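You operate a simulated robot arm through the tools that you are given. There is no shell and no other tool. Be economical: measure what you need, move in short steps, check, and stop when the job is done.

You run a simulated two-armed robot. Do the job below in one go: nothing can be reset, and whatever is moved stays where it is left.

TASK
Turn the first-branch flow knob to 2.5. Fetch the foam block that says "29" from the steel table and set it on the top of the steel stand. Put one of the dust caps from the steel table on the shelf of mould 56. Pick up the white cup marked "59" from the steel table with one hand, pass it to the other hand and put it on the top of the steel stand. Put the white bottle that says "WAX" from the steel table in the well of the grey tray and the white bottle that says "OIL" on top of the green sleeve. Open the black box lid. Any order will do. Set down upright: dust cap, white cup, white bottle.

Only the result counts: the job must be done as asked and must still hold three seconds after the hand-in. Knocking over, shifting, dropping, spilling or breaking anything else fails it. A push-on lid holds only when it is set on centred and level and pressed home; a screw cap is set on level and turned clockwise until tight.

THE ROBOT
Two 6-joint arms with two-finger parallel grippers on one trunk, on a base that drives. Base frame: it is fixed to the floor where the robot stands at the start and does not move with it; the origin is under the middle of the robot, x ahead of it, y to its left, z up. Units: mm, rad, N and s.
The left shoulder is at the start at [80, 216, 1581], the right one opposite. With the tool pointing down near the work surface each hand reaches from about 100 to 660 mm from the robot's upright axis, wherever it stands, measured 20 degrees to its own side. Places, roughly: black box lid [6100, 2600, 900]; dust cap (4x4x5 cm) [-1700, 900, 800]; first-branch flow knob [600, 0, 1300]; foam block [-1750, 500, 750]; green sleeve [-1750, 1250, 750]; shelf of mould 56 (22x65 cm) [-1980, -3160, 720]; top of the steel stand [500, -100, 300]; well of the grey tray (26x36 cm) [-3600, 4640, 780]; white bottle [-1750, 1250, 750]; white cup [-1500, 1250, 750]. Payload 3.43 kg a hand.
Tool frame (each hand has its own): the origin (TCP) lies between the finger pads and is the grasp point; the fingertips stand 30 mm ahead of it; z points along the fingers, y is the line along which they close. Largest opening 94 mm; finger width 28, thickness 10; the body of the gripper, 50 by 96 mm, starts 55 mm behind the TCP.
Orientation is that of the tool frame in the base frame, as [roll, pitch, yaw] about the fixed x, y, z axes, in that order (R = Rz(yaw) Ry(pitch) Rx(roll)). With the fingers straight down and closing along the base's y, the tool's x points along the base's -x, its y along +y and its z along -z.

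THE INTERFACE
- The arms move only by the tool move_arm. It takes "left_series", "right_series" or both (then of equal length, played together; a hand with none holds still); each is a list that holds one entry, the list of rows, each a list of 6 numbers: the shift along the tool's x, y, z in mm, then the turn, a rotation vector about the tool's x, y, z in rad. In form: [[[dx, dy, dz, rx, ry, rz], ...]]. A call has 1 to 8 rows; each row is the pose to reach, as a shift and turn from the pose commanded when the call began, along the tool's axes at that moment. "left_gripper" and "right_gripper" are, for a hand that has rows, the finger opening in mm, from 0 to 94, set as the call begins (left out, the last holds). Rows are played at 5 a second. More than 50 mm and 0.15 rad between two rows, or a gripper value outside its range, and nothing of the call is played. A pose out of reach is approached as far as the arm can. The call stops where the force on the tool passes 40 N (or 10 N more than at its start, if that is more) or the arm is blocked; 0.2 s more then pass. Each finger travels about 72 mm/s and halts on what it meets, pressing with about 30 N; the grip force reading is that of the motor and also rises with nothing between the fingers. The clock runs only during rows and for 0.2 s after the last one: add rows that repeat a pose to give the fingers time. It gives the time, the measured TCP pose, the force on the tool (base axes), the opening and the grip force at its end, in the units of the frame above (readings bear some noise), with the torque about the TCP (base axes, N m) and any sound that the robot's microphone picked up.
- Cameras (640 x 400 px; columns grow to the right, rows downward): "scene" is now at [96.9, 1.5, 1732.2]; the picture's right is [-0.22, -0.97, 0.00], its down [-0.84, 0.19, -0.51] and it looks along [0.50, -0.11, -0.86] (base axes); focal length 253 px, centre (320, 200). "left" rides on the left gripper at [76, -14, -103] in its tool frame; the picture's right is [0.18, 0.98, 0.00], its down [-0.75, 0.14, -0.64] and it looks along [-0.63, 0.12, 0.77] (tool axes); focal length 243 px, centre (320, 200). "right" rides on the right gripper at [76, 14, -102] in its tool frame; the picture's right is [-0.18, 0.98, 0.00], its down [-0.75, -0.14, -0.64] and it looks along [-0.63, -0.12, 0.77] (tool axes); focal length 243 px, centre (320, 200). There is no depth. A picture from a camera that has moved, and an enlarged one, comes with that camera's place and axes in the base frame and with its lens. The place of the scene camera against the robot may be out by one fixed shift of up to 25 mm in any direction.
- camera(camera): a new picture of that camera. It takes no simulated time.
- raise_lower(by): slides the trunk up (or, below 0, down) by that many mm; the arms and the scene camera ride with it, the base frame stays. It gives what a move gives, with no picture.
- base_move(legs): drives the robot by 1 to 6 legs, each [ahead, left, turn to the left] in mm, mm and rad, along the robot's own axes; the way and the turn of a leg run together, so that a leg with both is an arc; at most 1500 mm and 3.142 rad a leg. The arms and the cameras ride along, it lands a little off, and it stops where it bumps. It gives what a move gives.
- pan_tilt(pan, tilt): turns the head with the scene camera to pan (to the left, within 1.501 rad either way) and tilt (down, from -0.506 to 1.204), counted from straight ahead of the robot. It gives what a move gives.
- close_up(camera, box): a new picture of the part [left, top, right, bottom] of that camera's present view, enlarged. It takes no simulated time.
- close_job(): hands the job in; it is judged then, once.

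Go step by step. Nothing tells you exact positions but the pictures and the camera data: compare them with the known pose of the tool, close in by small moves and look again before you grip or let go. The budget is 196 turns and 184 pictures, counting those below and the enlarged ones. Unless the task says otherwise, let go and move clear before handing in.

The tools are called after "Emit:" as a command line: name --argument value ..., lists and objects as JSON in quotes. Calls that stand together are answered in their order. move_arm: Moves the arms, as the interface text tells. Its arguments: {"type":"object","properties":{"left_series":{"type":"array","items":{"type":"array","items":{"type":"array","items":{"type":"number"}}}},"left_gripper":{"type":"number"},"right_series":{"type":"array","items":{"type":"array","items":{"type":"array","items":{"type":"number"}}}},"right_gripper":{"type":"number"}},"required":[]} The other tools are called the same way: raise_lower (by) slides the trunk up or down; base_move (legs) drives the base; pan_tilt (pan, tilt) turns the head that bears the scene camera; camera (camera) takes a picture; close_up (camera, box) takes an enlarged picture of a part of a camera's view; close_job () hands the job in.

At the start:

```text
time_s: 0.0
left_position: [545.4, 154.2, 998.9]
left_orientation: [3.14, -0.001, -3.141]
left_ft_force: [0.0, 0.1, -0.1]
left_ft_torque: [0.03, 0.04, 0.01]
left_gripper_width: 94.1
left_grasp_force: 0.0
right_position: [388.6, -247.6, 999.5]
right_orientation: [3.141, 0.0, -3.141]
right_ft_force: [0.8, 0.8, 0.1]
right_ft_torque: [0.01, -0.02, 0.02]
right_gripper_width: 94.0
right_grasp_force: 0.1
trunk travel left (down, up): [-811.0, 29.0]
robot x, y, heading: [-3.5, -2.3, 0.001]
head pan, tilt: [-0.225, 1.038]
```

scene: 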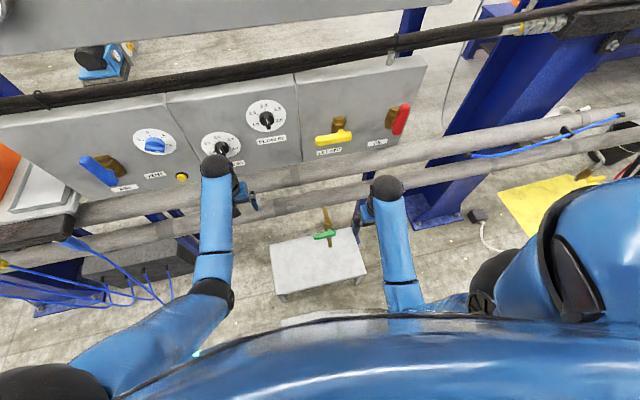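
right: 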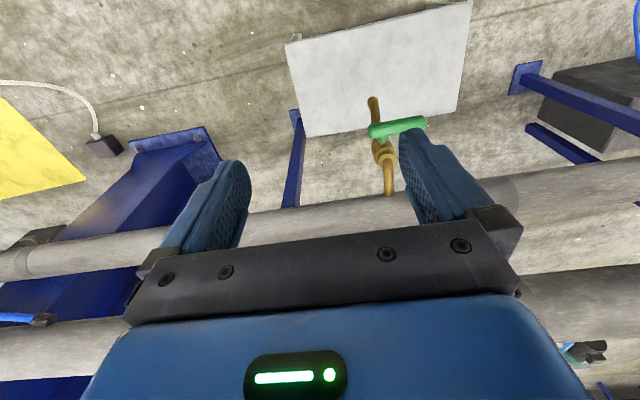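
left: 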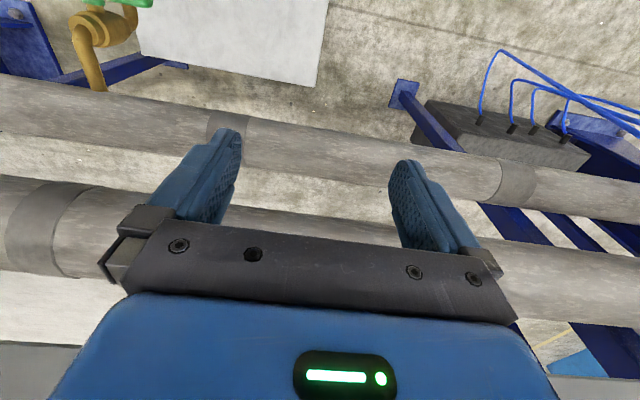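

The panel with several knobs lies ahead and the steel stand is on the floor below it. I start by enlarging the panel to read the labels and the scales.

Emit:
close_up --camera "scene" --box '[180, 80, 320, 170]'

Emit:
pan_tilt --pan 0 --tilt 0.7

Emit:
camera --camera "scene"

```text
4.44 times, centred on (250, 125) of scene
camera zoom: at [96.9, 1.5, 1732.2], right [-0.22, -0.97, 0.0], down [-0.84, 0.19, -0.51], along [0.5, -0.11, -0.86], focal length 1126 px, centre (631, 533)
```

zoom: 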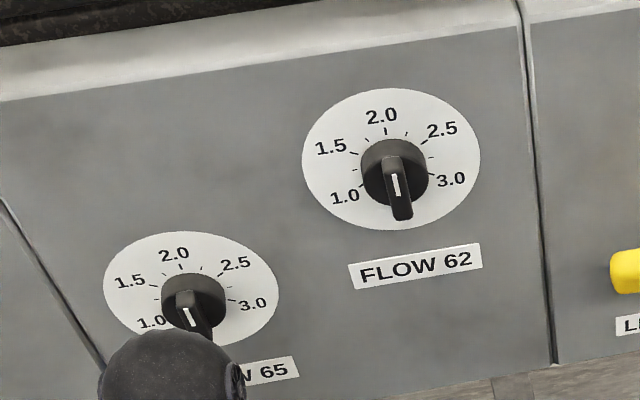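

```text
time_s: 0.8
left_position: [545.7, 153.8, 1000.5]
left_orientation: [-3.141, -0.001, -3.14]
left_ft_force: [0.8, 0.6, 0.3]
left_ft_torque: [0.01, 0.0, -0.02]
left_gripper_width: 93.9
left_grasp_force: 0.0
right_position: [388.7, -248.2, 1000.5]
right_orientation: [3.141, 0.0, -3.14]
right_ft_force: [-0.8, -0.8, 0.1]
right_ft_torque: [0.0, -0.01, 0.0]
right_gripper_width: 94.0
right_grasp_force: 0.2
trunk travel left (down, up): [-811.0, 29.0]
robot x, y, heading: [2.3, 2.0, -0.003]
head pan, tilt: [0.0, 0.7]
```

```text
179 pictures are left
camera scene: at [116.3, 16.4, 1758.1], right [0.0, -1.0, 0.0], down [-0.64, 0.0, -0.76], along [0.76, 0.0, -0.64], focal length 253 px, centre (320, 200)
```

scene: 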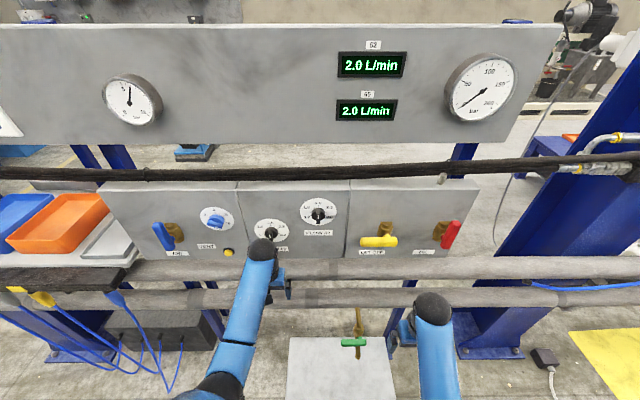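

There are two flow knobs, 62 and 65, and I need to find which of them is the first branch. I enlarge the readouts, the surroundings and the pipework.

Emit:
close_up --camera "scene" --box '[320, 20, 540, 140]'

Emit:
close_up --camera "scene" --box '[120, 170, 480, 400]'

Emit:
close_up --camera "scene" --box '[0, 0, 240, 150]'

Emit:
close_up --camera "scene" --box '[180, 190, 360, 260]'

```text
2.91 times, centred on (430, 80) of scene
camera zoom: at [116.3, 16.4, 1758.1], right [0.0, -1.0, 0.0], down [-0.64, 0.0, -0.76], along [0.76, 0.0, -0.64], focal length 737 px, centre (0, 549)
```

zoom: 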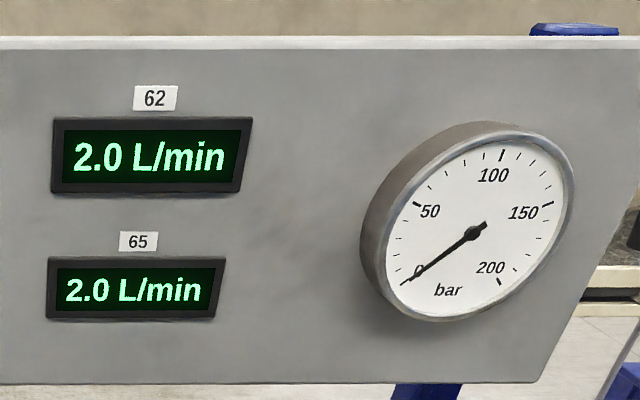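

```text
1.74 times, centred on (300, 285) of scene
camera zoom: at [116.3, 16.4, 1758.1], right [0.0, -1.0, 0.0], down [-0.64, 0.0, -0.76], along [0.76, 0.0, -0.64], focal length 441 px, centre (355, 52)
```

zoom: 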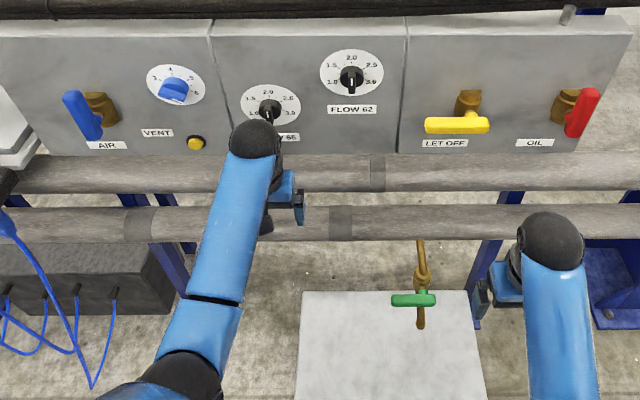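

```text
2.67 times, centred on (120, 75) of scene
camera zoom: at [116.3, 16.4, 1758.1], right [0.0, -1.0, 0.0], down [-0.64, 0.0, -0.76], along [0.76, 0.0, -0.64], focal length 676 px, centre (853, 533)
```

zoom: 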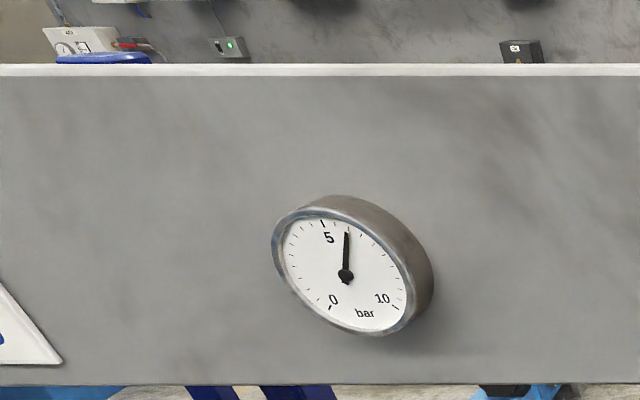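

```text
3.56 times, centred on (270, 225) of scene
camera zoom: at [116.3, 16.4, 1758.1], right [0.0, -1.0, 0.0], down [-0.64, 0.0, -0.76], along [0.76, 0.0, -0.64], focal length 901 px, centre (498, 111)
```

zoom: 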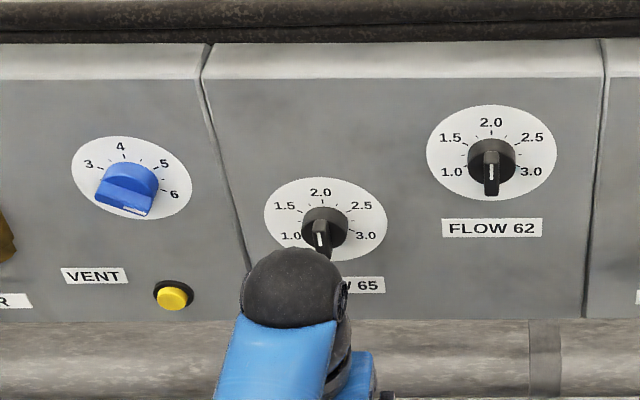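

The panel itself does not say which branch is first, so I look around for a diagram.

Emit:
pan_tilt --pan 0.9 --tilt 0.4

Emit:
camera --camera "scene"

Emit:
pan_tilt --pan -0.9 --tilt 0.4

Emit:
camera --camera "scene"

Emit:
pan_tilt --pan 0.0 --tilt 0.1

Emit:
camera --camera "scene"

```text
time_s: 2.0
left_position: [545.9, 153.2, 999.4]
left_orientation: [-3.141, 0.002, -3.141]
left_ft_force: [-0.4, 0.2, 0.1]
left_ft_torque: [-0.01, 0.04, -0.01]
left_gripper_width: 94.0
left_grasp_force: 0.1
right_position: [387.4, -248.6, 1000.4]
right_orientation: [3.141, -0.001, -3.142]
right_ft_force: [0.9, 0.1, 0.3]
right_ft_torque: [0.02, 0.0, 0.03]
right_gripper_width: 94.0
right_grasp_force: 0.2
trunk travel left (down, up): [-811.0, 29.0]
robot x, y, heading: [-0.3, 5.7, 0.001]
head pan, tilt: [0.901, 0.4]
```

```text
174 pictures are left
camera scene: at [89.0, 89.1, 1785.0], right [0.78, -0.62, 0.0], down [-0.24, -0.3, -0.92], along [0.57, 0.72, -0.39], focal length 253 px, centre (320, 200)
```

scene: 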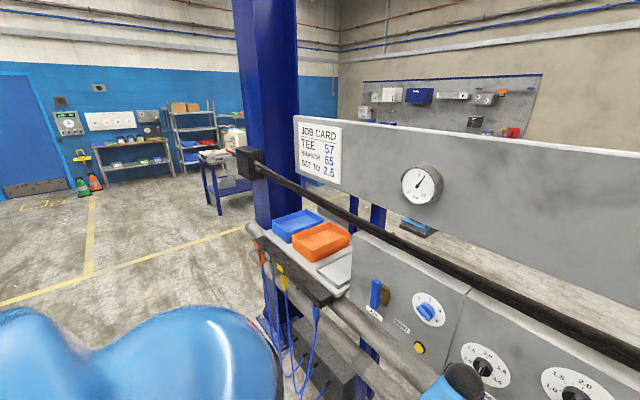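

```text
time_s: 3.8
left_position: [544.8, 153.5, 999.1]
left_orientation: [3.141, 0.0, 3.141]
left_ft_force: [0.3, -0.6, -0.3]
left_ft_torque: [-0.02, 0.01, -0.01]
left_gripper_width: 94.0
left_grasp_force: 0.1
right_position: [388.6, -249.8, 999.3]
right_orientation: [3.141, 0.001, -3.141]
right_ft_force: [-0.7, 1.0, 0.3]
right_ft_torque: [0.01, 0.0, 0.01]
right_gripper_width: 93.9
right_grasp_force: 0.1
trunk travel left (down, up): [-811.0, 29.0]
robot x, y, heading: [-1.0, -1.7, -0.001]
head pan, tilt: [-0.901, 0.4]
```

```text
173 pictures are left
camera scene: at [89.0, -56.1, 1785.0], right [-0.78, -0.62, 0.0], down [-0.24, 0.3, -0.92], along [0.57, -0.72, -0.39], focal length 253 px, centre (320, 200)
```

scene: 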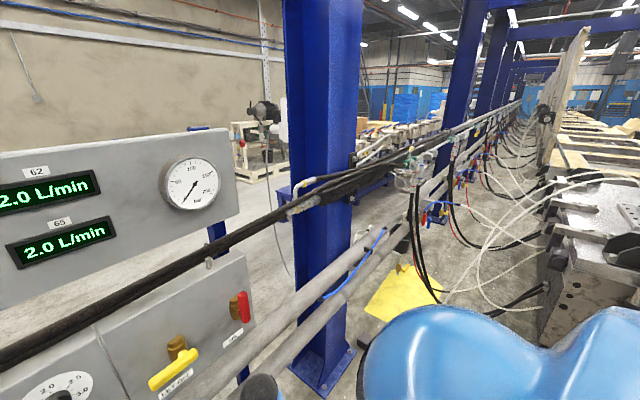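

```text
time_s: 5.0
left_position: [545.4, 154.0, 998.7]
left_orientation: [3.14, 0.0, -3.14]
left_ft_force: [0.1, -0.1, 0.7]
left_ft_torque: [0.01, -0.02, -0.01]
left_gripper_width: 94.0
left_grasp_force: 0.0
right_position: [389.1, -248.1, 1000.5]
right_orientation: [-3.141, 0.0, 3.141]
right_ft_force: [0.1, 0.2, -0.4]
right_ft_torque: [-0.01, -0.04, 0.0]
right_gripper_width: 93.9
right_grasp_force: 0.1
trunk travel left (down, up): [-811.0, 29.0]
robot x, y, heading: [1.8, -1.6, -0.0]
head pan, tilt: [0.0, 0.099]
```

```text
172 pictures are left
camera scene: at [123.6, 16.4, 1812.9], right [0.0, -1.0, 0.0], down [-0.1, 0.0, -0.99], along [0.99, 0.0, -0.1], focal length 253 px, centre (320, 200)
```

scene: 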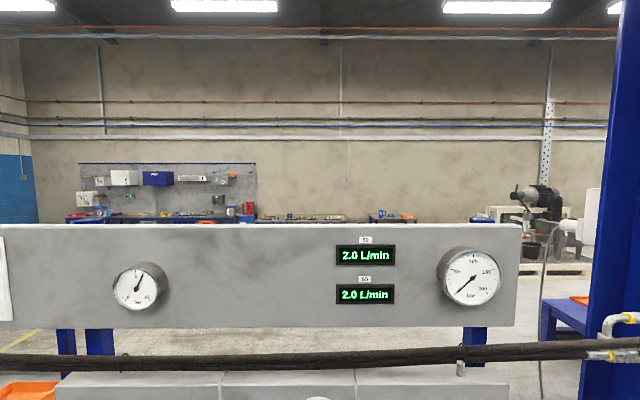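

A job card hangs at the left of the panel: TEE 57, BRANCH 65, SET TO 2.5. I read it up close.

Emit:
pan_tilt --pan 0.9 --tilt 0.4

Emit:
close_up --camera "scene" --box '[280, 110, 360, 190]'

Emit:
close_up --camera "scene" --box '[0, 60, 300, 240]'

```text
time_s: 6.2
left_position: [545.6, 154.4, 999.2]
left_orientation: [3.14, 0.0, 3.141]
left_ft_force: [0.3, -0.8, 0.0]
left_ft_torque: [0.0, 0.0, -0.01]
left_gripper_width: 93.9
left_grasp_force: 0.0
right_position: [388.1, -247.8, 999.9]
right_orientation: [3.141, -0.001, 3.141]
right_ft_force: [0.1, 1.4, -0.1]
right_ft_torque: [-0.02, 0.05, 0.02]
right_gripper_width: 93.6
right_grasp_force: 0.0
trunk travel left (down, up): [-811.0, 29.0]
robot x, y, heading: [0.9, 2.7, -0.0]
head pan, tilt: [0.901, 0.4]
```

```text
5.00 times, centred on (320, 150) of scene
camera zoom: at [89.0, 89.1, 1785.0], right [0.78, -0.62, 0.0], down [-0.24, -0.3, -0.92], along [0.57, 0.72, -0.39], focal length 1267 px, centre (320, 450)
```

zoom: 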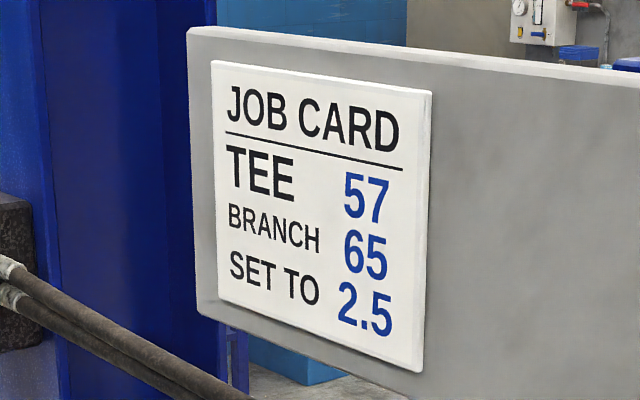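

```text
2.13 times, centred on (150, 150) of scene
camera zoom: at [89.0, 89.1, 1785.0], right [0.78, -0.62, 0.0], down [-0.24, -0.3, -0.92], along [0.57, 0.72, -0.39], focal length 541 px, centre (683, 307)
```

zoom: 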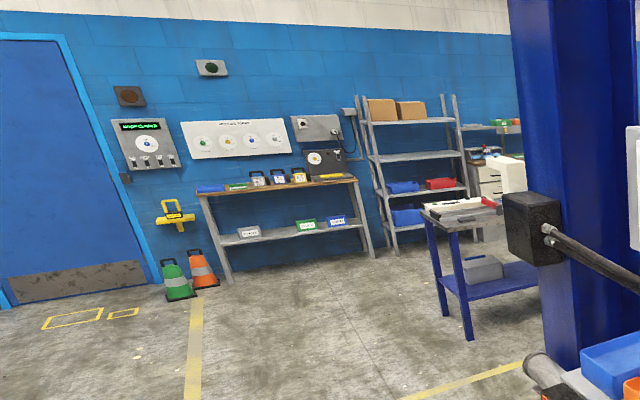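

The card names branch 65, but the rough place given for the knob fits knob 62. I look for labels along the pipework that show which branch comes first.

Emit:
pan_tilt --pan 0.5 --tilt 0.9

Emit:
camera --camera "scene"

Emit:
pan_tilt --pan -0.6 --tilt 0.7

Emit:
camera --camera "scene"

Emit:
pan_tilt --pan 1.5 --tilt 0.4

Emit:
camera --camera "scene"

Emit:
pan_tilt --pan -1.5 --tilt 0.4

Emit:
camera --camera "scene"

```text
time_s: 7.2
left_position: [545.0, 153.2, 999.0]
left_orientation: [3.141, 0.001, -3.141]
left_ft_force: [-0.2, 0.5, -0.4]
left_ft_torque: [-0.01, -0.01, -0.03]
left_gripper_width: 94.2
left_grasp_force: 0.0
right_position: [389.1, -247.8, 1000.1]
right_orientation: [-3.141, 0.0, -3.14]
right_ft_force: [-0.2, 0.6, 0.0]
right_ft_torque: [-0.02, 0.0, 0.01]
right_gripper_width: 94.0
right_grasp_force: 0.0
trunk travel left (down, up): [-811.0, 29.0]
robot x, y, heading: [-1.4, -0.6, 0.005]
head pan, tilt: [0.499, 0.901]
```

```text
169 pictures are left
camera scene: at [97.8, 52.6, 1742.0], right [0.48, -0.88, 0.0], down [-0.69, -0.38, -0.62], along [0.55, 0.3, -0.78], focal length 253 px, centre (320, 200)
```

scene: 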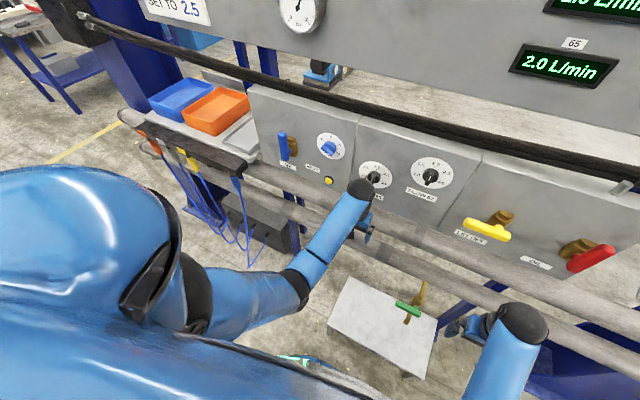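

```text
time_s: 8.5
left_position: [546.5, 153.5, 999.2]
left_orientation: [-3.141, 0.0, -3.141]
left_ft_force: [-0.7, 0.4, 0.5]
left_ft_torque: [0.02, -0.02, -0.01]
left_gripper_width: 93.9
left_grasp_force: 0.1
right_position: [388.5, -248.7, 1000.7]
right_orientation: [-3.141, 0.0, 3.141]
right_ft_force: [0.2, 0.0, -0.8]
right_ft_torque: [0.0, 0.0, 0.02]
right_gripper_width: 94.2
right_grasp_force: 0.0
trunk travel left (down, up): [-811.0, 29.0]
robot x, y, heading: [2.6, 1.9, -0.002]
head pan, tilt: [-0.6, 0.7]
```

```text
168 pictures are left
camera scene: at [101.6, -31.5, 1758.1], right [-0.56, -0.83, 0.0], down [-0.53, 0.36, -0.76], along [0.63, -0.43, -0.64], focal length 253 px, centre (320, 200)
```

scene: 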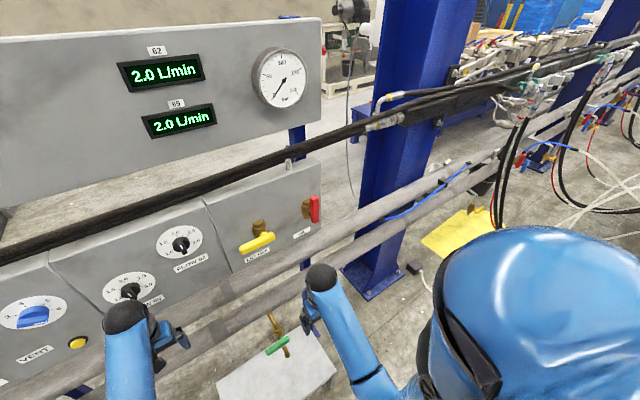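

```text
time_s: 10.5
left_position: [545.7, 153.8, 999.7]
left_orientation: [-3.139, -0.001, -3.141]
left_ft_force: [0.1, 0.0, 0.5]
left_ft_torque: [0.02, 0.0, -0.04]
left_gripper_width: 94.0
left_grasp_force: 0.1
right_position: [387.9, -248.2, 1000.1]
right_orientation: [-3.141, 0.0, -3.141]
right_ft_force: [-0.1, -0.8, 0.2]
right_ft_torque: [0.0, 0.01, -0.01]
right_gripper_width: 94.0
right_grasp_force: 0.0
trunk travel left (down, up): [-811.0, 29.0]
robot x, y, heading: [-2.5, -1.6, -0.003]
head pan, tilt: [1.499, 0.4]
```

```text
167 pictures are left
camera scene: at [38.1, 108.9, 1785.0], right [1.0, -0.07, 0.0], down [-0.03, -0.39, -0.92], along [0.07, 0.92, -0.39], focal length 253 px, centre (320, 200)
```

scene: 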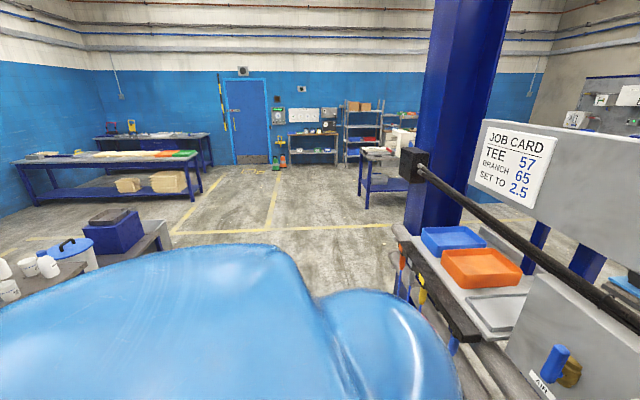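

```text
time_s: 13.1
left_position: [545.8, 152.6, 999.2]
left_orientation: [3.141, -0.001, 3.141]
left_ft_force: [0.9, -0.2, -0.7]
left_ft_torque: [-0.02, 0.04, 0.01]
left_gripper_width: 94.2
left_grasp_force: 0.0
right_position: [387.8, -247.5, 999.4]
right_orientation: [3.141, 0.0, 3.141]
right_ft_force: [0.4, 0.2, 0.6]
right_ft_torque: [0.04, -0.01, -0.01]
right_gripper_width: 93.6
right_grasp_force: 0.1
trunk travel left (down, up): [-811.0, 29.0]
robot x, y, heading: [1.4, -2.0, 0.002]
head pan, tilt: [-1.499, 0.4]
```

```text
166 pictures are left
camera scene: at [38.1, -75.9, 1785.0], right [-1.0, -0.07, 0.0], down [-0.03, 0.39, -0.92], along [0.07, -0.92, -0.39], focal length 253 px, centre (320, 200)
```

scene: 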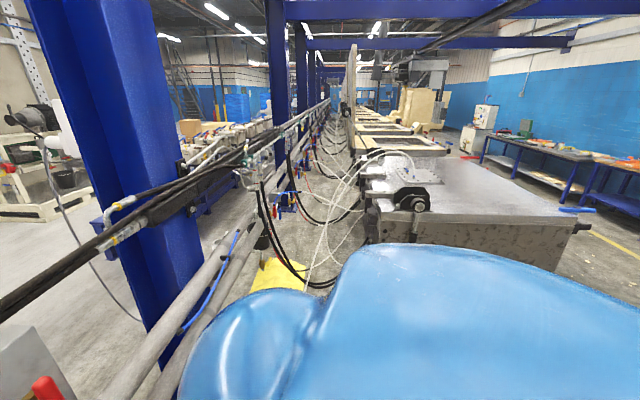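

The only clues so far are the card (65) and the rough place (62), so I will settle the knob later, once I can test how exact the listed places are. I back off and turn toward the steel table behind me.

Emit:
base_move --legs '[[-450, 0, 0], [0, 0, 2.6]]'

Emit:
pan_tilt --pan 0 --tilt 0.4

Emit:
camera --camera "scene"

```text
time_s: 21.9
left_position: [-988.2, 167.3, 1000.1]
left_orientation: [3.142, 0.001, -0.574]
left_ft_force: [-0.1, 0.0, 0.3]
left_ft_torque: [0.01, 0.0, 0.02]
left_gripper_width: 93.9
left_grasp_force: 0.1
right_position: [-637.4, 418.7, 999.6]
right_orientation: [3.14, 0.002, -0.573]
right_ft_force: [0.5, 0.3, -0.2]
right_ft_torque: [0.02, -0.01, 0.01]
right_gripper_width: 94.1
right_grasp_force: 0.2
trunk travel left (down, up): [-811.0, 29.0]
robot x, y, heading: [-446.8, -0.5, 2.57]
head pan, tilt: [-1.499, 0.4]
```

```text
time_s: 23.4
left_position: [-987.3, 166.2, 1000.0]
left_orientation: [3.141, 0.001, -0.573]
left_ft_force: [0.0, 0.5, 0.3]
left_ft_torque: [0.02, 0.03, -0.02]
left_gripper_width: 94.0
left_grasp_force: 0.0
right_position: [-637.4, 418.7, 999.5]
right_orientation: [-3.14, 0.0, -0.572]
right_ft_force: [0.4, 0.5, 0.3]
right_ft_torque: [0.0, 0.02, 0.0]
right_gripper_width: 93.8
right_grasp_force: 0.1
trunk travel left (down, up): [-811.0, 29.0]
robot x, y, heading: [-446.3, -1.7, 2.57]
head pan, tilt: [0.0, 0.4]
```

```text
165 pictures are left
camera scene: at [-548.1, 83.4, 1785.0], right [0.54, 0.84, 0.0], down [0.33, -0.21, -0.92], along [-0.77, 0.5, -0.39], focal length 253 px, centre (320, 200)
```

scene: 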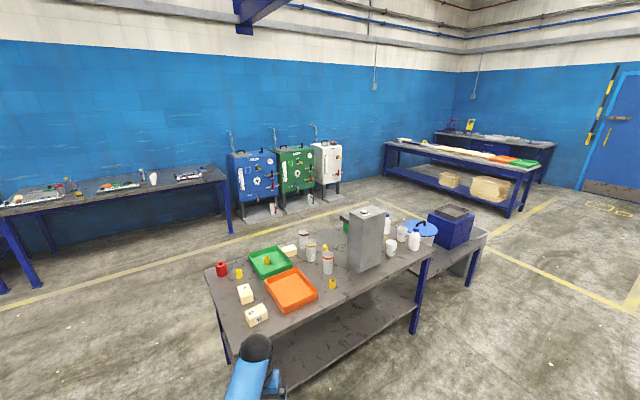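

The steel table shows foam blocks, bottles, dust caps and cups. I zoom in on it.

Emit:
close_up --camera "scene" --box '[200, 220, 350, 330]'

Emit:
close_up --camera "scene" --box '[330, 190, 490, 290]'

```text
3.64 times, centred on (275, 275) of scene
camera zoom: at [-548.1, 83.4, 1785.0], right [0.54, 0.84, 0.0], down [0.33, -0.21, -0.92], along [-0.77, 0.5, -0.39], focal length 922 px, centre (484, -73)
```

zoom: 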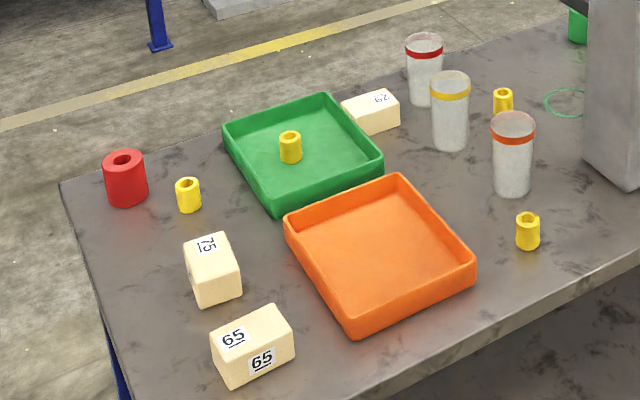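

```text
4.00 times, centred on (410, 240) of scene
camera zoom: at [-548.1, 83.4, 1785.0], right [0.54, 0.84, 0.0], down [0.33, -0.21, -0.92], along [-0.77, 0.5, -0.39], focal length 1014 px, centre (-40, 40)
```

zoom: 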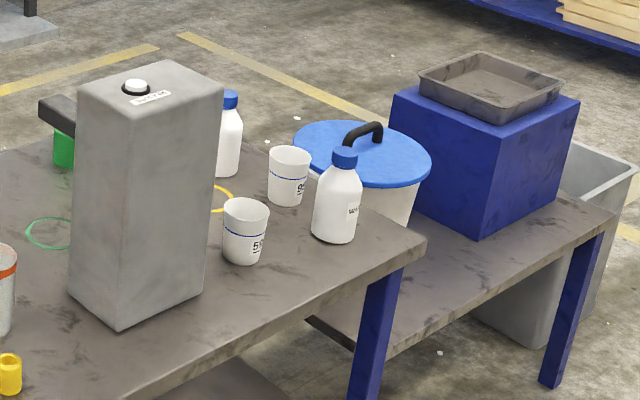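

The table top seems to be at about z = 800, with its near edge at x ≈ -1275 and its far edge at x ≈ -1960. I turn back to heading 0 and drive round the table's end to its far side, where the third foam block (29 or 62) lies.

Emit:
base_move --legs '[[0, 0, -2.57], [0, -500, 0], [-1000, 0, 0], [-900, 0, 0], [0, 1150, 0]]'

Emit:
pan_tilt --pan 0 --tilt 0.8

Emit:
camera --camera "scene"

```text
time_s: 47.0
left_position: [-1767.4, 861.7, 1000.0]
left_orientation: [3.141, -0.002, 3.137]
left_ft_force: [0.0, -1.0, 0.5]
left_ft_torque: [-0.05, 0.02, -0.01]
left_gripper_width: 93.9
left_grasp_force: 0.0
right_position: [-1926.7, 460.7, 1000.0]
right_orientation: [3.14, 0.001, 3.135]
right_ft_force: [-1.1, -0.5, 0.2]
right_ft_torque: [0.04, -0.01, 0.01]
right_gripper_width: 94.0
right_grasp_force: 0.1
trunk travel left (down, up): [-811.0, 29.0]
robot x, y, heading: [-2315.9, 708.4, -0.008]
head pan, tilt: [0.0, 0.4]
```

```text
time_s: 47.9
left_position: [-1767.3, 863.3, 1000.2]
left_orientation: [-3.14, 0.001, 3.135]
left_ft_force: [-0.4, 0.2, -0.6]
left_ft_torque: [0.01, 0.02, 0.04]
left_gripper_width: 93.6
left_grasp_force: 0.1
right_position: [-1926.8, 462.2, 1000.4]
right_orientation: [-3.141, 0.002, 3.136]
right_ft_force: [0.2, 0.6, -0.1]
right_ft_torque: [-0.01, -0.01, -0.03]
right_gripper_width: 93.8
right_grasp_force: 0.0
trunk travel left (down, up): [-811.0, 29.0]
robot x, y, heading: [-2316.3, 708.4, -0.006]
head pan, tilt: [0.0, 0.799]
```

```text
162 pictures are left
camera scene: at [-2201.6, 728.4, 1749.9], right [-0.01, -1.0, 0.0], down [-0.72, 0.0, -0.7], along [0.7, 0.0, -0.72], focal length 253 px, centre (320, 200)
```

scene: 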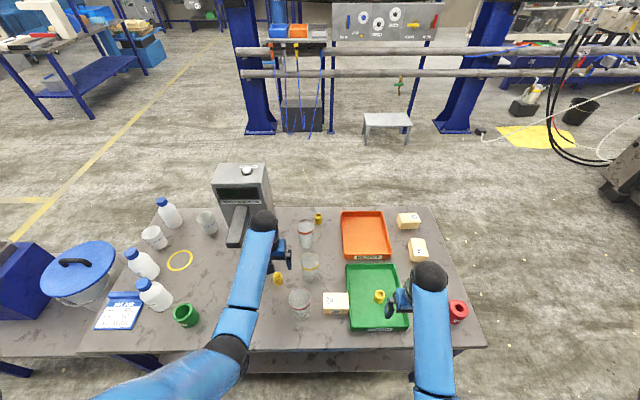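

From this side I can see the whole table and I zoom in to read the labels.

Emit:
close_up --camera "scene" --box '[60, 180, 250, 340]'

Emit:
close_up --camera "scene" --box '[250, 200, 480, 340]'

Emit:
camera --camera "right"

Emit:
camera --camera "left"

```text
2.50 times, centred on (155, 260) of scene
camera zoom: at [-2201.6, 728.4, 1749.9], right [-0.01, -1.0, 0.0], down [-0.72, 0.0, -0.7], along [0.7, 0.0, -0.72], focal length 634 px, centre (732, 50)
```

zoom: 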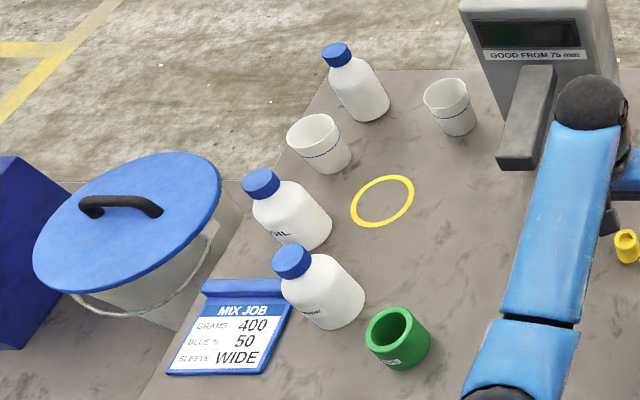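

```text
2.78 times, centred on (365, 270) of scene
camera zoom: at [-2201.6, 728.4, 1749.9], right [-0.01, -1.0, 0.0], down [-0.72, 0.0, -0.7], along [0.7, 0.0, -0.72], focal length 705 px, centre (195, 5)
```

zoom: 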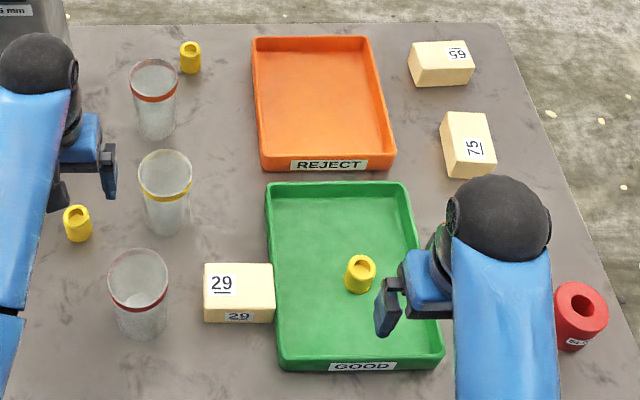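

```text
159 pictures are left
camera right: at [-2003.5, 477.4, 1102.2], right [0.19, 0.98, 0.0], down [0.75, -0.15, 0.64], along [0.63, -0.12, -0.77], focal length 243 px, centre (320, 200)
```

right: 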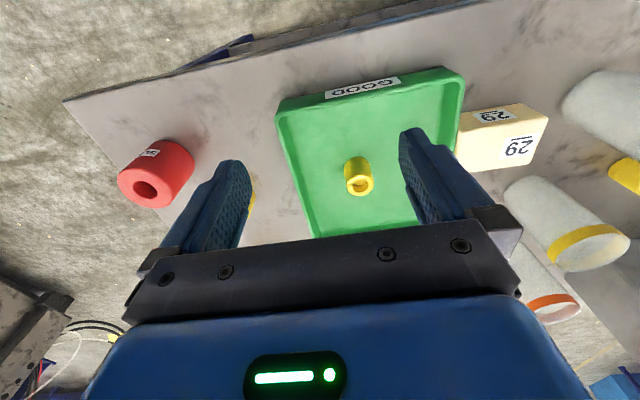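

```text
158 pictures are left
camera left: at [-1842.6, 850.5, 1101.2], right [-0.18, 0.98, 0.0], down [0.75, 0.14, 0.64], along [0.63, 0.11, -0.77], focal length 243 px, centre (320, 200)
```

left: 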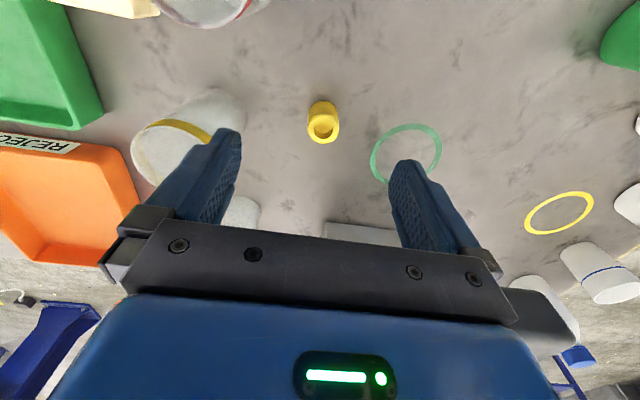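

Block "29" is centred near (-1830, 670, 830), up against the green tray, and the table top is at about z = 800. I move the right hand above it and turn it 90° so the fingers close across the block's short side.

Emit:
move_arm --right_series '[[[-12, 26, 0, 0, 0, -0.14], [-24, 52, 0, 0, 0, -0.28], [-36, 78, 0, 0, 0, -0.42], [-48, 104, 0, 0, 0, -0.56], [-60, 130, 0, 0, 0, -0.7], [-72, 156, 0, 0, 0, -0.84], [-84, 182, 0, 0, 0, -0.98], [-97, 208, 0, 0, 0, -1.12]]]'

Emit:
move_arm --right_series '[[[0, 0, 0, 0, 0, -0.15], [0, 0, 0, 0, 0, -0.3], [0, 0, 0, 0, 0, -0.45], [0, 0, 0, 0, 0, -0.45]]]'

Emit:
camera --camera "right"

Emit:
camera --camera "scene"

```text
time_s: 49.7
left_position: [-1765.8, 862.7, 999.6]
left_orientation: [3.142, 0.001, 3.137]
left_ft_force: [0.0, -0.1, 0.3]
left_ft_torque: [0.01, 0.0, -0.02]
left_gripper_width: 93.7
left_grasp_force: 0.0
right_position: [-1828.5, 670.8, 1000.5]
right_orientation: [-3.141, 0.0, -2.025]
right_ft_force: [-0.4, 0.5, 0.2]
right_ft_torque: [0.01, 0.04, 0.02]
right_gripper_width: 94.0
right_grasp_force: 0.0
trunk travel left (down, up): [-811.0, 29.0]
robot x, y, heading: [-2314.4, 713.4, 0.002]
head pan, tilt: [0.0, 0.799]
```

```text
time_s: 50.7
left_position: [-1768.0, 862.0, 999.6]
left_orientation: [3.141, -0.001, 3.137]
left_ft_force: [0.3, 0.0, 0.7]
left_ft_torque: [0.03, -0.01, -0.02]
left_gripper_width: 94.0
left_grasp_force: 0.0
right_position: [-1828.7, 669.6, 1000.4]
right_orientation: [3.14, -0.001, -1.577]
right_ft_force: [-0.2, -0.7, -0.7]
right_ft_torque: [-0.04, -0.01, -0.01]
right_gripper_width: 94.1
right_grasp_force: 0.1
trunk travel left (down, up): [-811.0, 29.0]
robot x, y, heading: [-2313.8, 713.2, -0.003]
head pan, tilt: [0.0, 0.799]
```

```text
157 pictures are left
camera right: at [-1843.0, 593.8, 1102.7], right [-0.98, 0.19, 0.0], down [0.14, 0.75, 0.64], along [0.12, 0.63, -0.77], focal length 243 px, centre (320, 200)
```

right: 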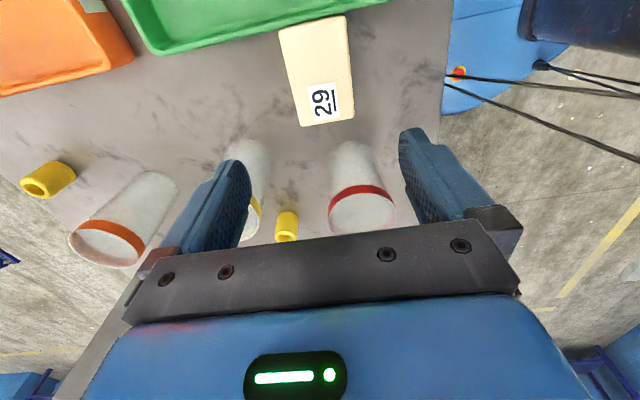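

```text
156 pictures are left
camera scene: at [-2201.8, 727.7, 1749.9], right [-0.01, -1.0, 0.0], down [-0.72, 0.0, -0.7], along [0.7, 0.0, -0.72], focal length 253 px, centre (320, 200)
```

scene: 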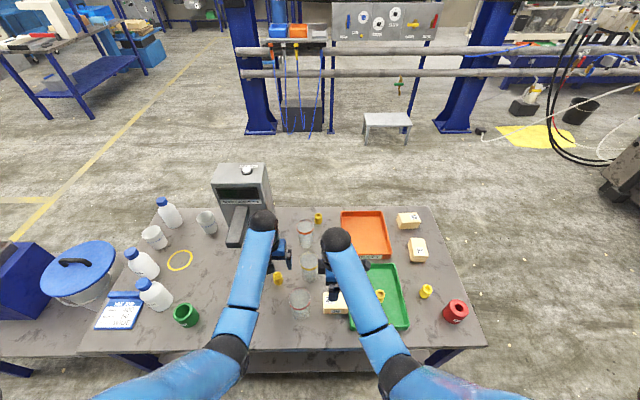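

The camera puts the block at (-1833, 652). I go down to about z = 865 and look again.

Emit:
move_arm --right_series '[[[18, 4, 30, 0, 0, 0], [18, 4, 70, 0, 0, 0], [18, 4, 105, 0, 0, 0], [18, 4, 135, 0, 0, 0], [18, 4, 135, 0, 0, 0]]]'

Emit:
camera --camera "right"

Emit:
close_up --camera "scene" --box '[260, 220, 420, 330]'

```text
time_s: 51.9
left_position: [-1766.7, 861.6, 999.6]
left_orientation: [-3.142, 0.001, 3.138]
left_ft_force: [0.4, 0.5, -0.1]
left_ft_torque: [0.01, -0.01, 0.02]
left_gripper_width: 94.0
left_grasp_force: 0.0
right_position: [-1834.3, 649.1, 865.5]
right_orientation: [-3.14, 0.002, -1.577]
right_ft_force: [-0.6, 0.4, 0.6]
right_ft_torque: [0.02, 0.0, -0.01]
right_gripper_width: 93.9
right_grasp_force: 0.0
trunk travel left (down, up): [-811.0, 29.0]
robot x, y, heading: [-2315.4, 709.3, -0.01]
head pan, tilt: [0.0, 0.799]
```

```text
155 pictures are left
camera right: at [-1848.4, 573.8, 967.2], right [-0.98, 0.19, 0.0], down [0.15, 0.75, 0.64], along [0.12, 0.63, -0.77], focal length 243 px, centre (320, 200)
```

right: 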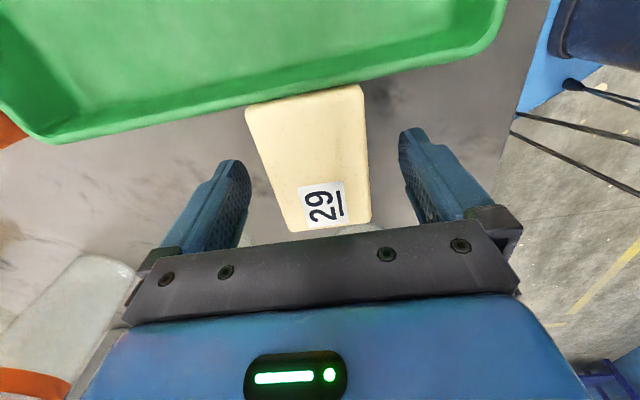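

```text
3.64 times, centred on (340, 275) of scene
camera zoom: at [-2201.9, 727.6, 1749.9], right [-0.01, -1.0, 0.0], down [-0.72, 0.0, -0.7], along [0.7, 0.0, -0.72], focal length 922 px, centre (247, -73)
```

zoom: 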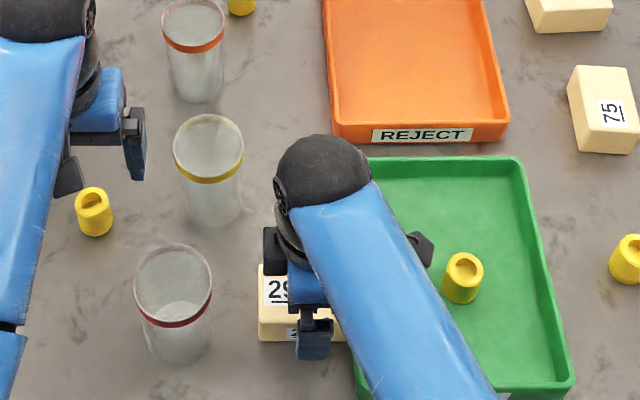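

The block top is at z ≈ 848 and the block measures about 87 x 54 x 50 mm. I lower 30 mm and close the fingers.

Emit:
move_arm --right_series '[[[-1, 0, 15, 0, 0, 0], [-1, 0, 30, 0, 0, 0], [-1, 0, 30, 0, 0, 0]]]'

Emit:
move_arm --right_series '[[[0, 0, 0, 0, 0, 0], [0, 0, 0, 0, 0, 0], [0, 0, 0, 0, 0, 0], [0, 0, 0, 0, 0, 0]]]' --right_gripper 40

Emit:
camera --camera "right"

```text
time_s: 52.7
left_position: [-1767.0, 862.0, 1000.3]
left_orientation: [-3.141, -0.001, 3.137]
left_ft_force: [0.8, 0.0, 0.5]
left_ft_torque: [0.02, 0.01, 0.03]
left_gripper_width: 93.9
left_grasp_force: 0.0
right_position: [-1832.2, 651.4, 834.7]
right_orientation: [-3.139, 0.002, -1.577]
right_ft_force: [-0.4, 1.2, 1.2]
right_ft_torque: [0.04, 0.01, 0.01]
right_gripper_width: 93.9
right_grasp_force: 0.0
trunk travel left (down, up): [-811.0, 29.0]
robot x, y, heading: [-2317.4, 712.4, -0.004]
head pan, tilt: [0.0, 0.799]
```

```text
time_s: 53.7
left_position: [-1766.8, 860.9, 999.9]
left_orientation: [-3.142, 0.001, 3.137]
left_ft_force: [0.3, 0.3, 0.3]
left_ft_torque: [0.02, 0.01, 0.01]
left_gripper_width: 94.0
left_grasp_force: 0.0
right_position: [-1832.9, 652.4, 834.2]
right_orientation: [-3.141, 0.001, -1.576]
right_ft_force: [0.3, 0.4, 1.9]
right_ft_torque: [0.02, -0.04, 0.01]
right_gripper_width: 63.2
right_grasp_force: 29.6
trunk travel left (down, up): [-811.0, 29.0]
robot x, y, heading: [-2313.3, 712.4, -0.004]
head pan, tilt: [0.0, 0.799]
```

```text
153 pictures are left
camera right: at [-1847.9, 576.0, 936.8], right [-0.98, 0.19, 0.0], down [0.15, 0.75, 0.64], along [0.12, 0.63, -0.77], focal length 243 px, centre (320, 200)
```

right: 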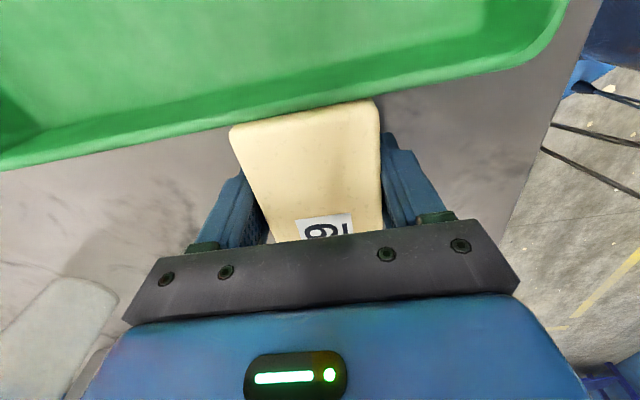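

The foam is held (63 mm wide). I lift it clear and bring the left hand over the loose dust cap near (-1738, 872).

Emit:
move_arm --right_series '[[[0, 0, -40, 0, 0, 0], [0, 0, -80, 0, 0, 0], [0, 0, -120, 0, 0, 0], [0, 0, -165, 0, 0, 0], [0, 0, -165, 0, 0, 0]]]' --left_series '[[[-29, 10, 0, 0, 0, 0], [-29, 10, 30, 0, 0, 0], [-29, 10, 60, 0, 0, 0], [-29, 10, 90, 0, 0, 0], [-29, 10, 90, 0, 0, 0]]]' --left_gripper 66

Emit:
camera --camera "left"

Emit:
camera --camera "right"

```text
time_s: 54.9
left_position: [-1737.1, 871.8, 908.7]
left_orientation: [3.141, 0.001, 3.136]
left_ft_force: [-0.3, 0.4, 0.9]
left_ft_torque: [0.0, 0.04, -0.01]
left_gripper_width: 65.8
left_grasp_force: 0.1
right_position: [-1834.0, 650.8, 1000.7]
right_orientation: [3.14, -0.001, -1.577]
right_ft_force: [0.0, -0.8, 0.7]
right_ft_torque: [0.0, 0.03, 0.0]
right_gripper_width: 63.3
right_grasp_force: 29.4
trunk travel left (down, up): [-811.0, 29.0]
robot x, y, heading: [-2316.7, 714.8, -0.005]
head pan, tilt: [0.0, 0.799]
```

```text
152 pictures are left
camera left: at [-1812.2, 858.8, 1009.4], right [-0.18, 0.98, 0.0], down [0.75, 0.14, 0.64], along [0.63, 0.11, -0.77], focal length 243 px, centre (320, 200)
```

left: 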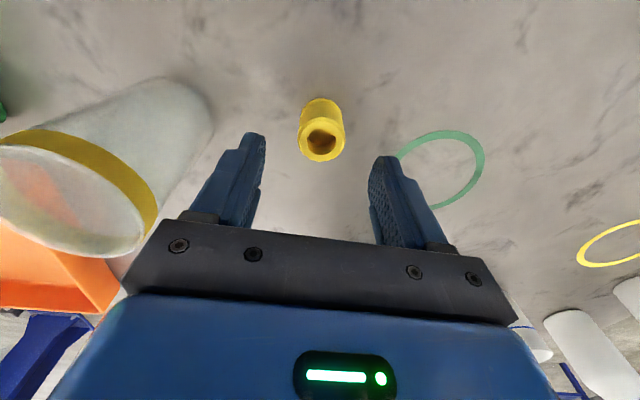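

```text
151 pictures are left
camera right: at [-1849.4, 575.6, 1102.6], right [-0.98, 0.19, 0.0], down [0.15, 0.75, 0.64], along [0.12, 0.63, -0.77], focal length 243 px, centre (320, 200)
```

right: 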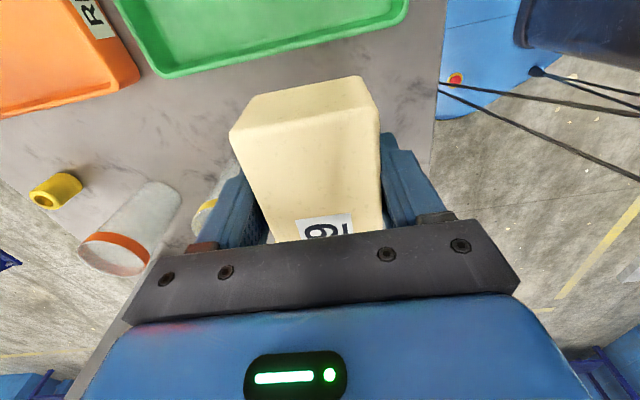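

The hand is centred over the cap. I go down to z = 838 and grip it.

Emit:
move_arm --left_series '[[[0, 0, 35, 0, 0, 0], [0, 0, 71, 0, 0, 0], [0, 0, 71, 0, 0, 0]]]'

Emit:
move_arm --left_series '[[[0, 0, 0, 0, 0, 0], [0, 0, 0, 0, 0, 0], [0, 0, 0, 0, 0, 0], [0, 0, 0, 0, 0, 0]]]' --left_gripper 25

Emit:
move_arm --left_series '[[[0, 0, -30, 0, 0, 0], [0, 0, -70, 0, 0, 0], [0, 0, -110, 0, 0, 0], [0, 0, -160, 0, 0, 0], [0, 0, -160, 0, 0, 0]]]'

Emit:
camera --camera "left"

Emit:
close_up --camera "scene" --box '[80, 180, 240, 340]'

```text
time_s: 55.7
left_position: [-1738.1, 869.4, 835.0]
left_orientation: [-3.141, 0.0, 3.136]
left_ft_force: [-0.1, -0.1, 0.3]
left_ft_torque: [0.02, -0.03, 0.04]
left_gripper_width: 65.8
left_grasp_force: 0.1
right_position: [-1835.0, 650.6, 1000.4]
right_orientation: [-3.141, 0.0, -1.578]
right_ft_force: [0.2, 0.7, -0.4]
right_ft_torque: [-0.01, 0.01, 0.02]
right_gripper_width: 63.3
right_grasp_force: 29.9
trunk travel left (down, up): [-811.0, 29.0]
robot x, y, heading: [-2312.7, 713.1, -0.013]
head pan, tilt: [0.0, 0.799]
```

```text
time_s: 56.7
left_position: [-1737.8, 870.0, 836.5]
left_orientation: [3.141, 0.001, 3.135]
left_ft_force: [-0.3, -1.0, 1.7]
left_ft_torque: [0.01, -0.03, -0.01]
left_gripper_width: 36.4
left_grasp_force: 30.3
right_position: [-1834.2, 649.9, 999.5]
right_orientation: [3.141, 0.001, -1.577]
right_ft_force: [0.1, 1.0, -0.7]
right_ft_torque: [0.02, 0.0, 0.02]
right_gripper_width: 63.1
right_grasp_force: 30.0
trunk travel left (down, up): [-811.0, 29.0]
robot x, y, heading: [-2316.3, 710.0, -0.004]
head pan, tilt: [0.0, 0.799]
```

```text
time_s: 57.9
left_position: [-1741.1, 873.6, 1000.4]
left_orientation: [3.14, -0.002, 3.136]
left_ft_force: [-0.1, -0.6, -0.1]
left_ft_torque: [-0.02, 0.01, -0.01]
left_gripper_width: 36.3
left_grasp_force: 30.2
right_position: [-1833.1, 651.0, 999.6]
right_orientation: [-3.141, 0.0, -1.578]
right_ft_force: [-0.5, 0.9, 0.3]
right_ft_torque: [-0.04, -0.02, 0.01]
right_gripper_width: 63.1
right_grasp_force: 29.9
trunk travel left (down, up): [-811.0, 29.0]
robot x, y, heading: [-2314.0, 714.3, -0.004]
head pan, tilt: [0.0, 0.799]
```

```text
150 pictures are left
camera left: at [-1816.2, 861.4, 1101.4], right [-0.18, 0.98, 0.0], down [0.76, 0.14, 0.64], along [0.63, 0.11, -0.77], focal length 243 px, centre (320, 200)
```

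left: 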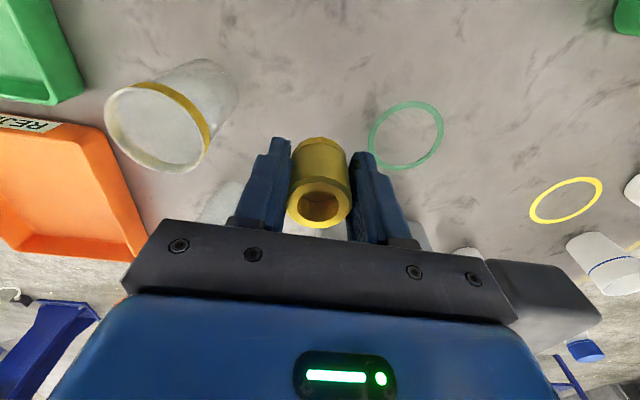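

```text
2.50 times, centred on (160, 260) of scene
camera zoom: at [-2201.7, 728.1, 1749.9], right [-0.01, -1.0, 0.0], down [-0.72, 0.0, -0.7], along [0.7, 0.0, -0.72], focal length 634 px, centre (720, 50)
```

zoom: 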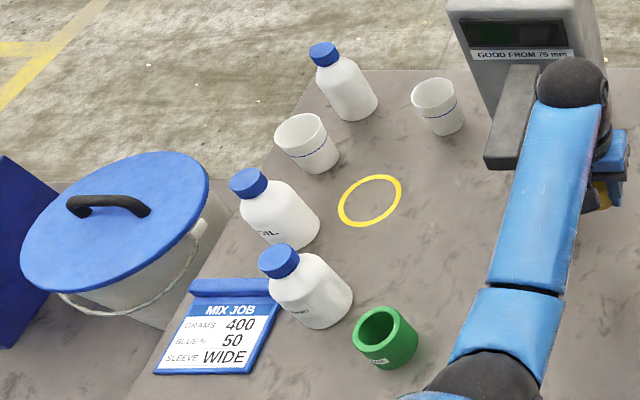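

The cap is held with its hole up. I back off and drive toward mould 56 to look at its shelf.

Emit:
base_move --legs '[[-150, 0, 0], [0, -1300, 0], [0, -900, 0], [0, 0, -1.57]]'

Emit:
pan_tilt --pan 0 --tilt 0.5

Emit:
camera --camera "scene"

```text
time_s: 73.6
left_position: [-2294.0, -2104.6, 999.2]
left_orientation: [-3.141, -0.001, 1.626]
left_ft_force: [-0.4, -1.3, 0.4]
left_ft_torque: [-0.01, 0.06, 0.02]
left_gripper_width: 35.6
left_grasp_force: 30.1
right_position: [-2522.6, -2025.0, 1000.2]
right_orientation: [3.141, 0.001, -3.089]
right_ft_force: [0.0, 0.1, -0.6]
right_ft_torque: [0.01, 0.03, 0.03]
right_gripper_width: 63.2
right_grasp_force: 29.8
trunk travel left (down, up): [-811.0, 29.0]
robot x, y, heading: [-2489.0, -1540.9, -1.51]
head pan, tilt: [0.0, 0.799]
```

```text
time_s: 74.4
left_position: [-2294.3, -2104.9, 998.3]
left_orientation: [3.141, 0.001, 1.626]
left_ft_force: [0.0, -0.1, 0.2]
left_ft_torque: [0.02, 0.0, 0.0]
left_gripper_width: 35.6
left_grasp_force: 29.8
right_position: [-2522.3, -2023.6, 999.5]
right_orientation: [-3.142, 0.001, -3.087]
right_ft_force: [0.1, 0.5, -0.9]
right_ft_torque: [0.0, 0.02, -0.02]
right_gripper_width: 63.2
right_grasp_force: 29.8
trunk travel left (down, up): [-811.0, 29.0]
robot x, y, heading: [-2491.1, -1543.4, -1.514]
head pan, tilt: [0.0, 0.499]
```

```text
148 pictures are left
camera scene: at [-2482.6, -1646.7, 1775.8], right [-1.0, -0.06, 0.0], down [-0.03, 0.48, -0.88], along [0.05, -0.88, -0.48], focal length 253 px, centre (320, 200)
```

scene: 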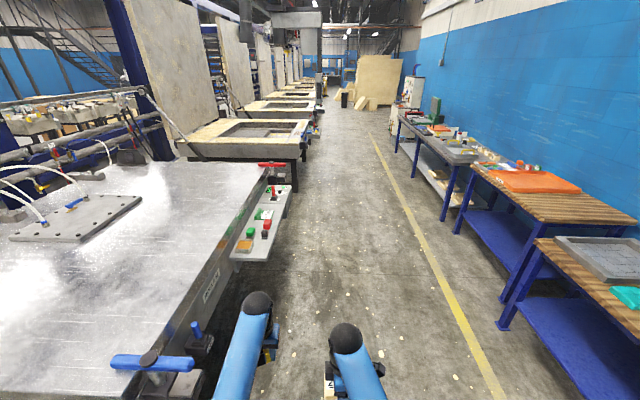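

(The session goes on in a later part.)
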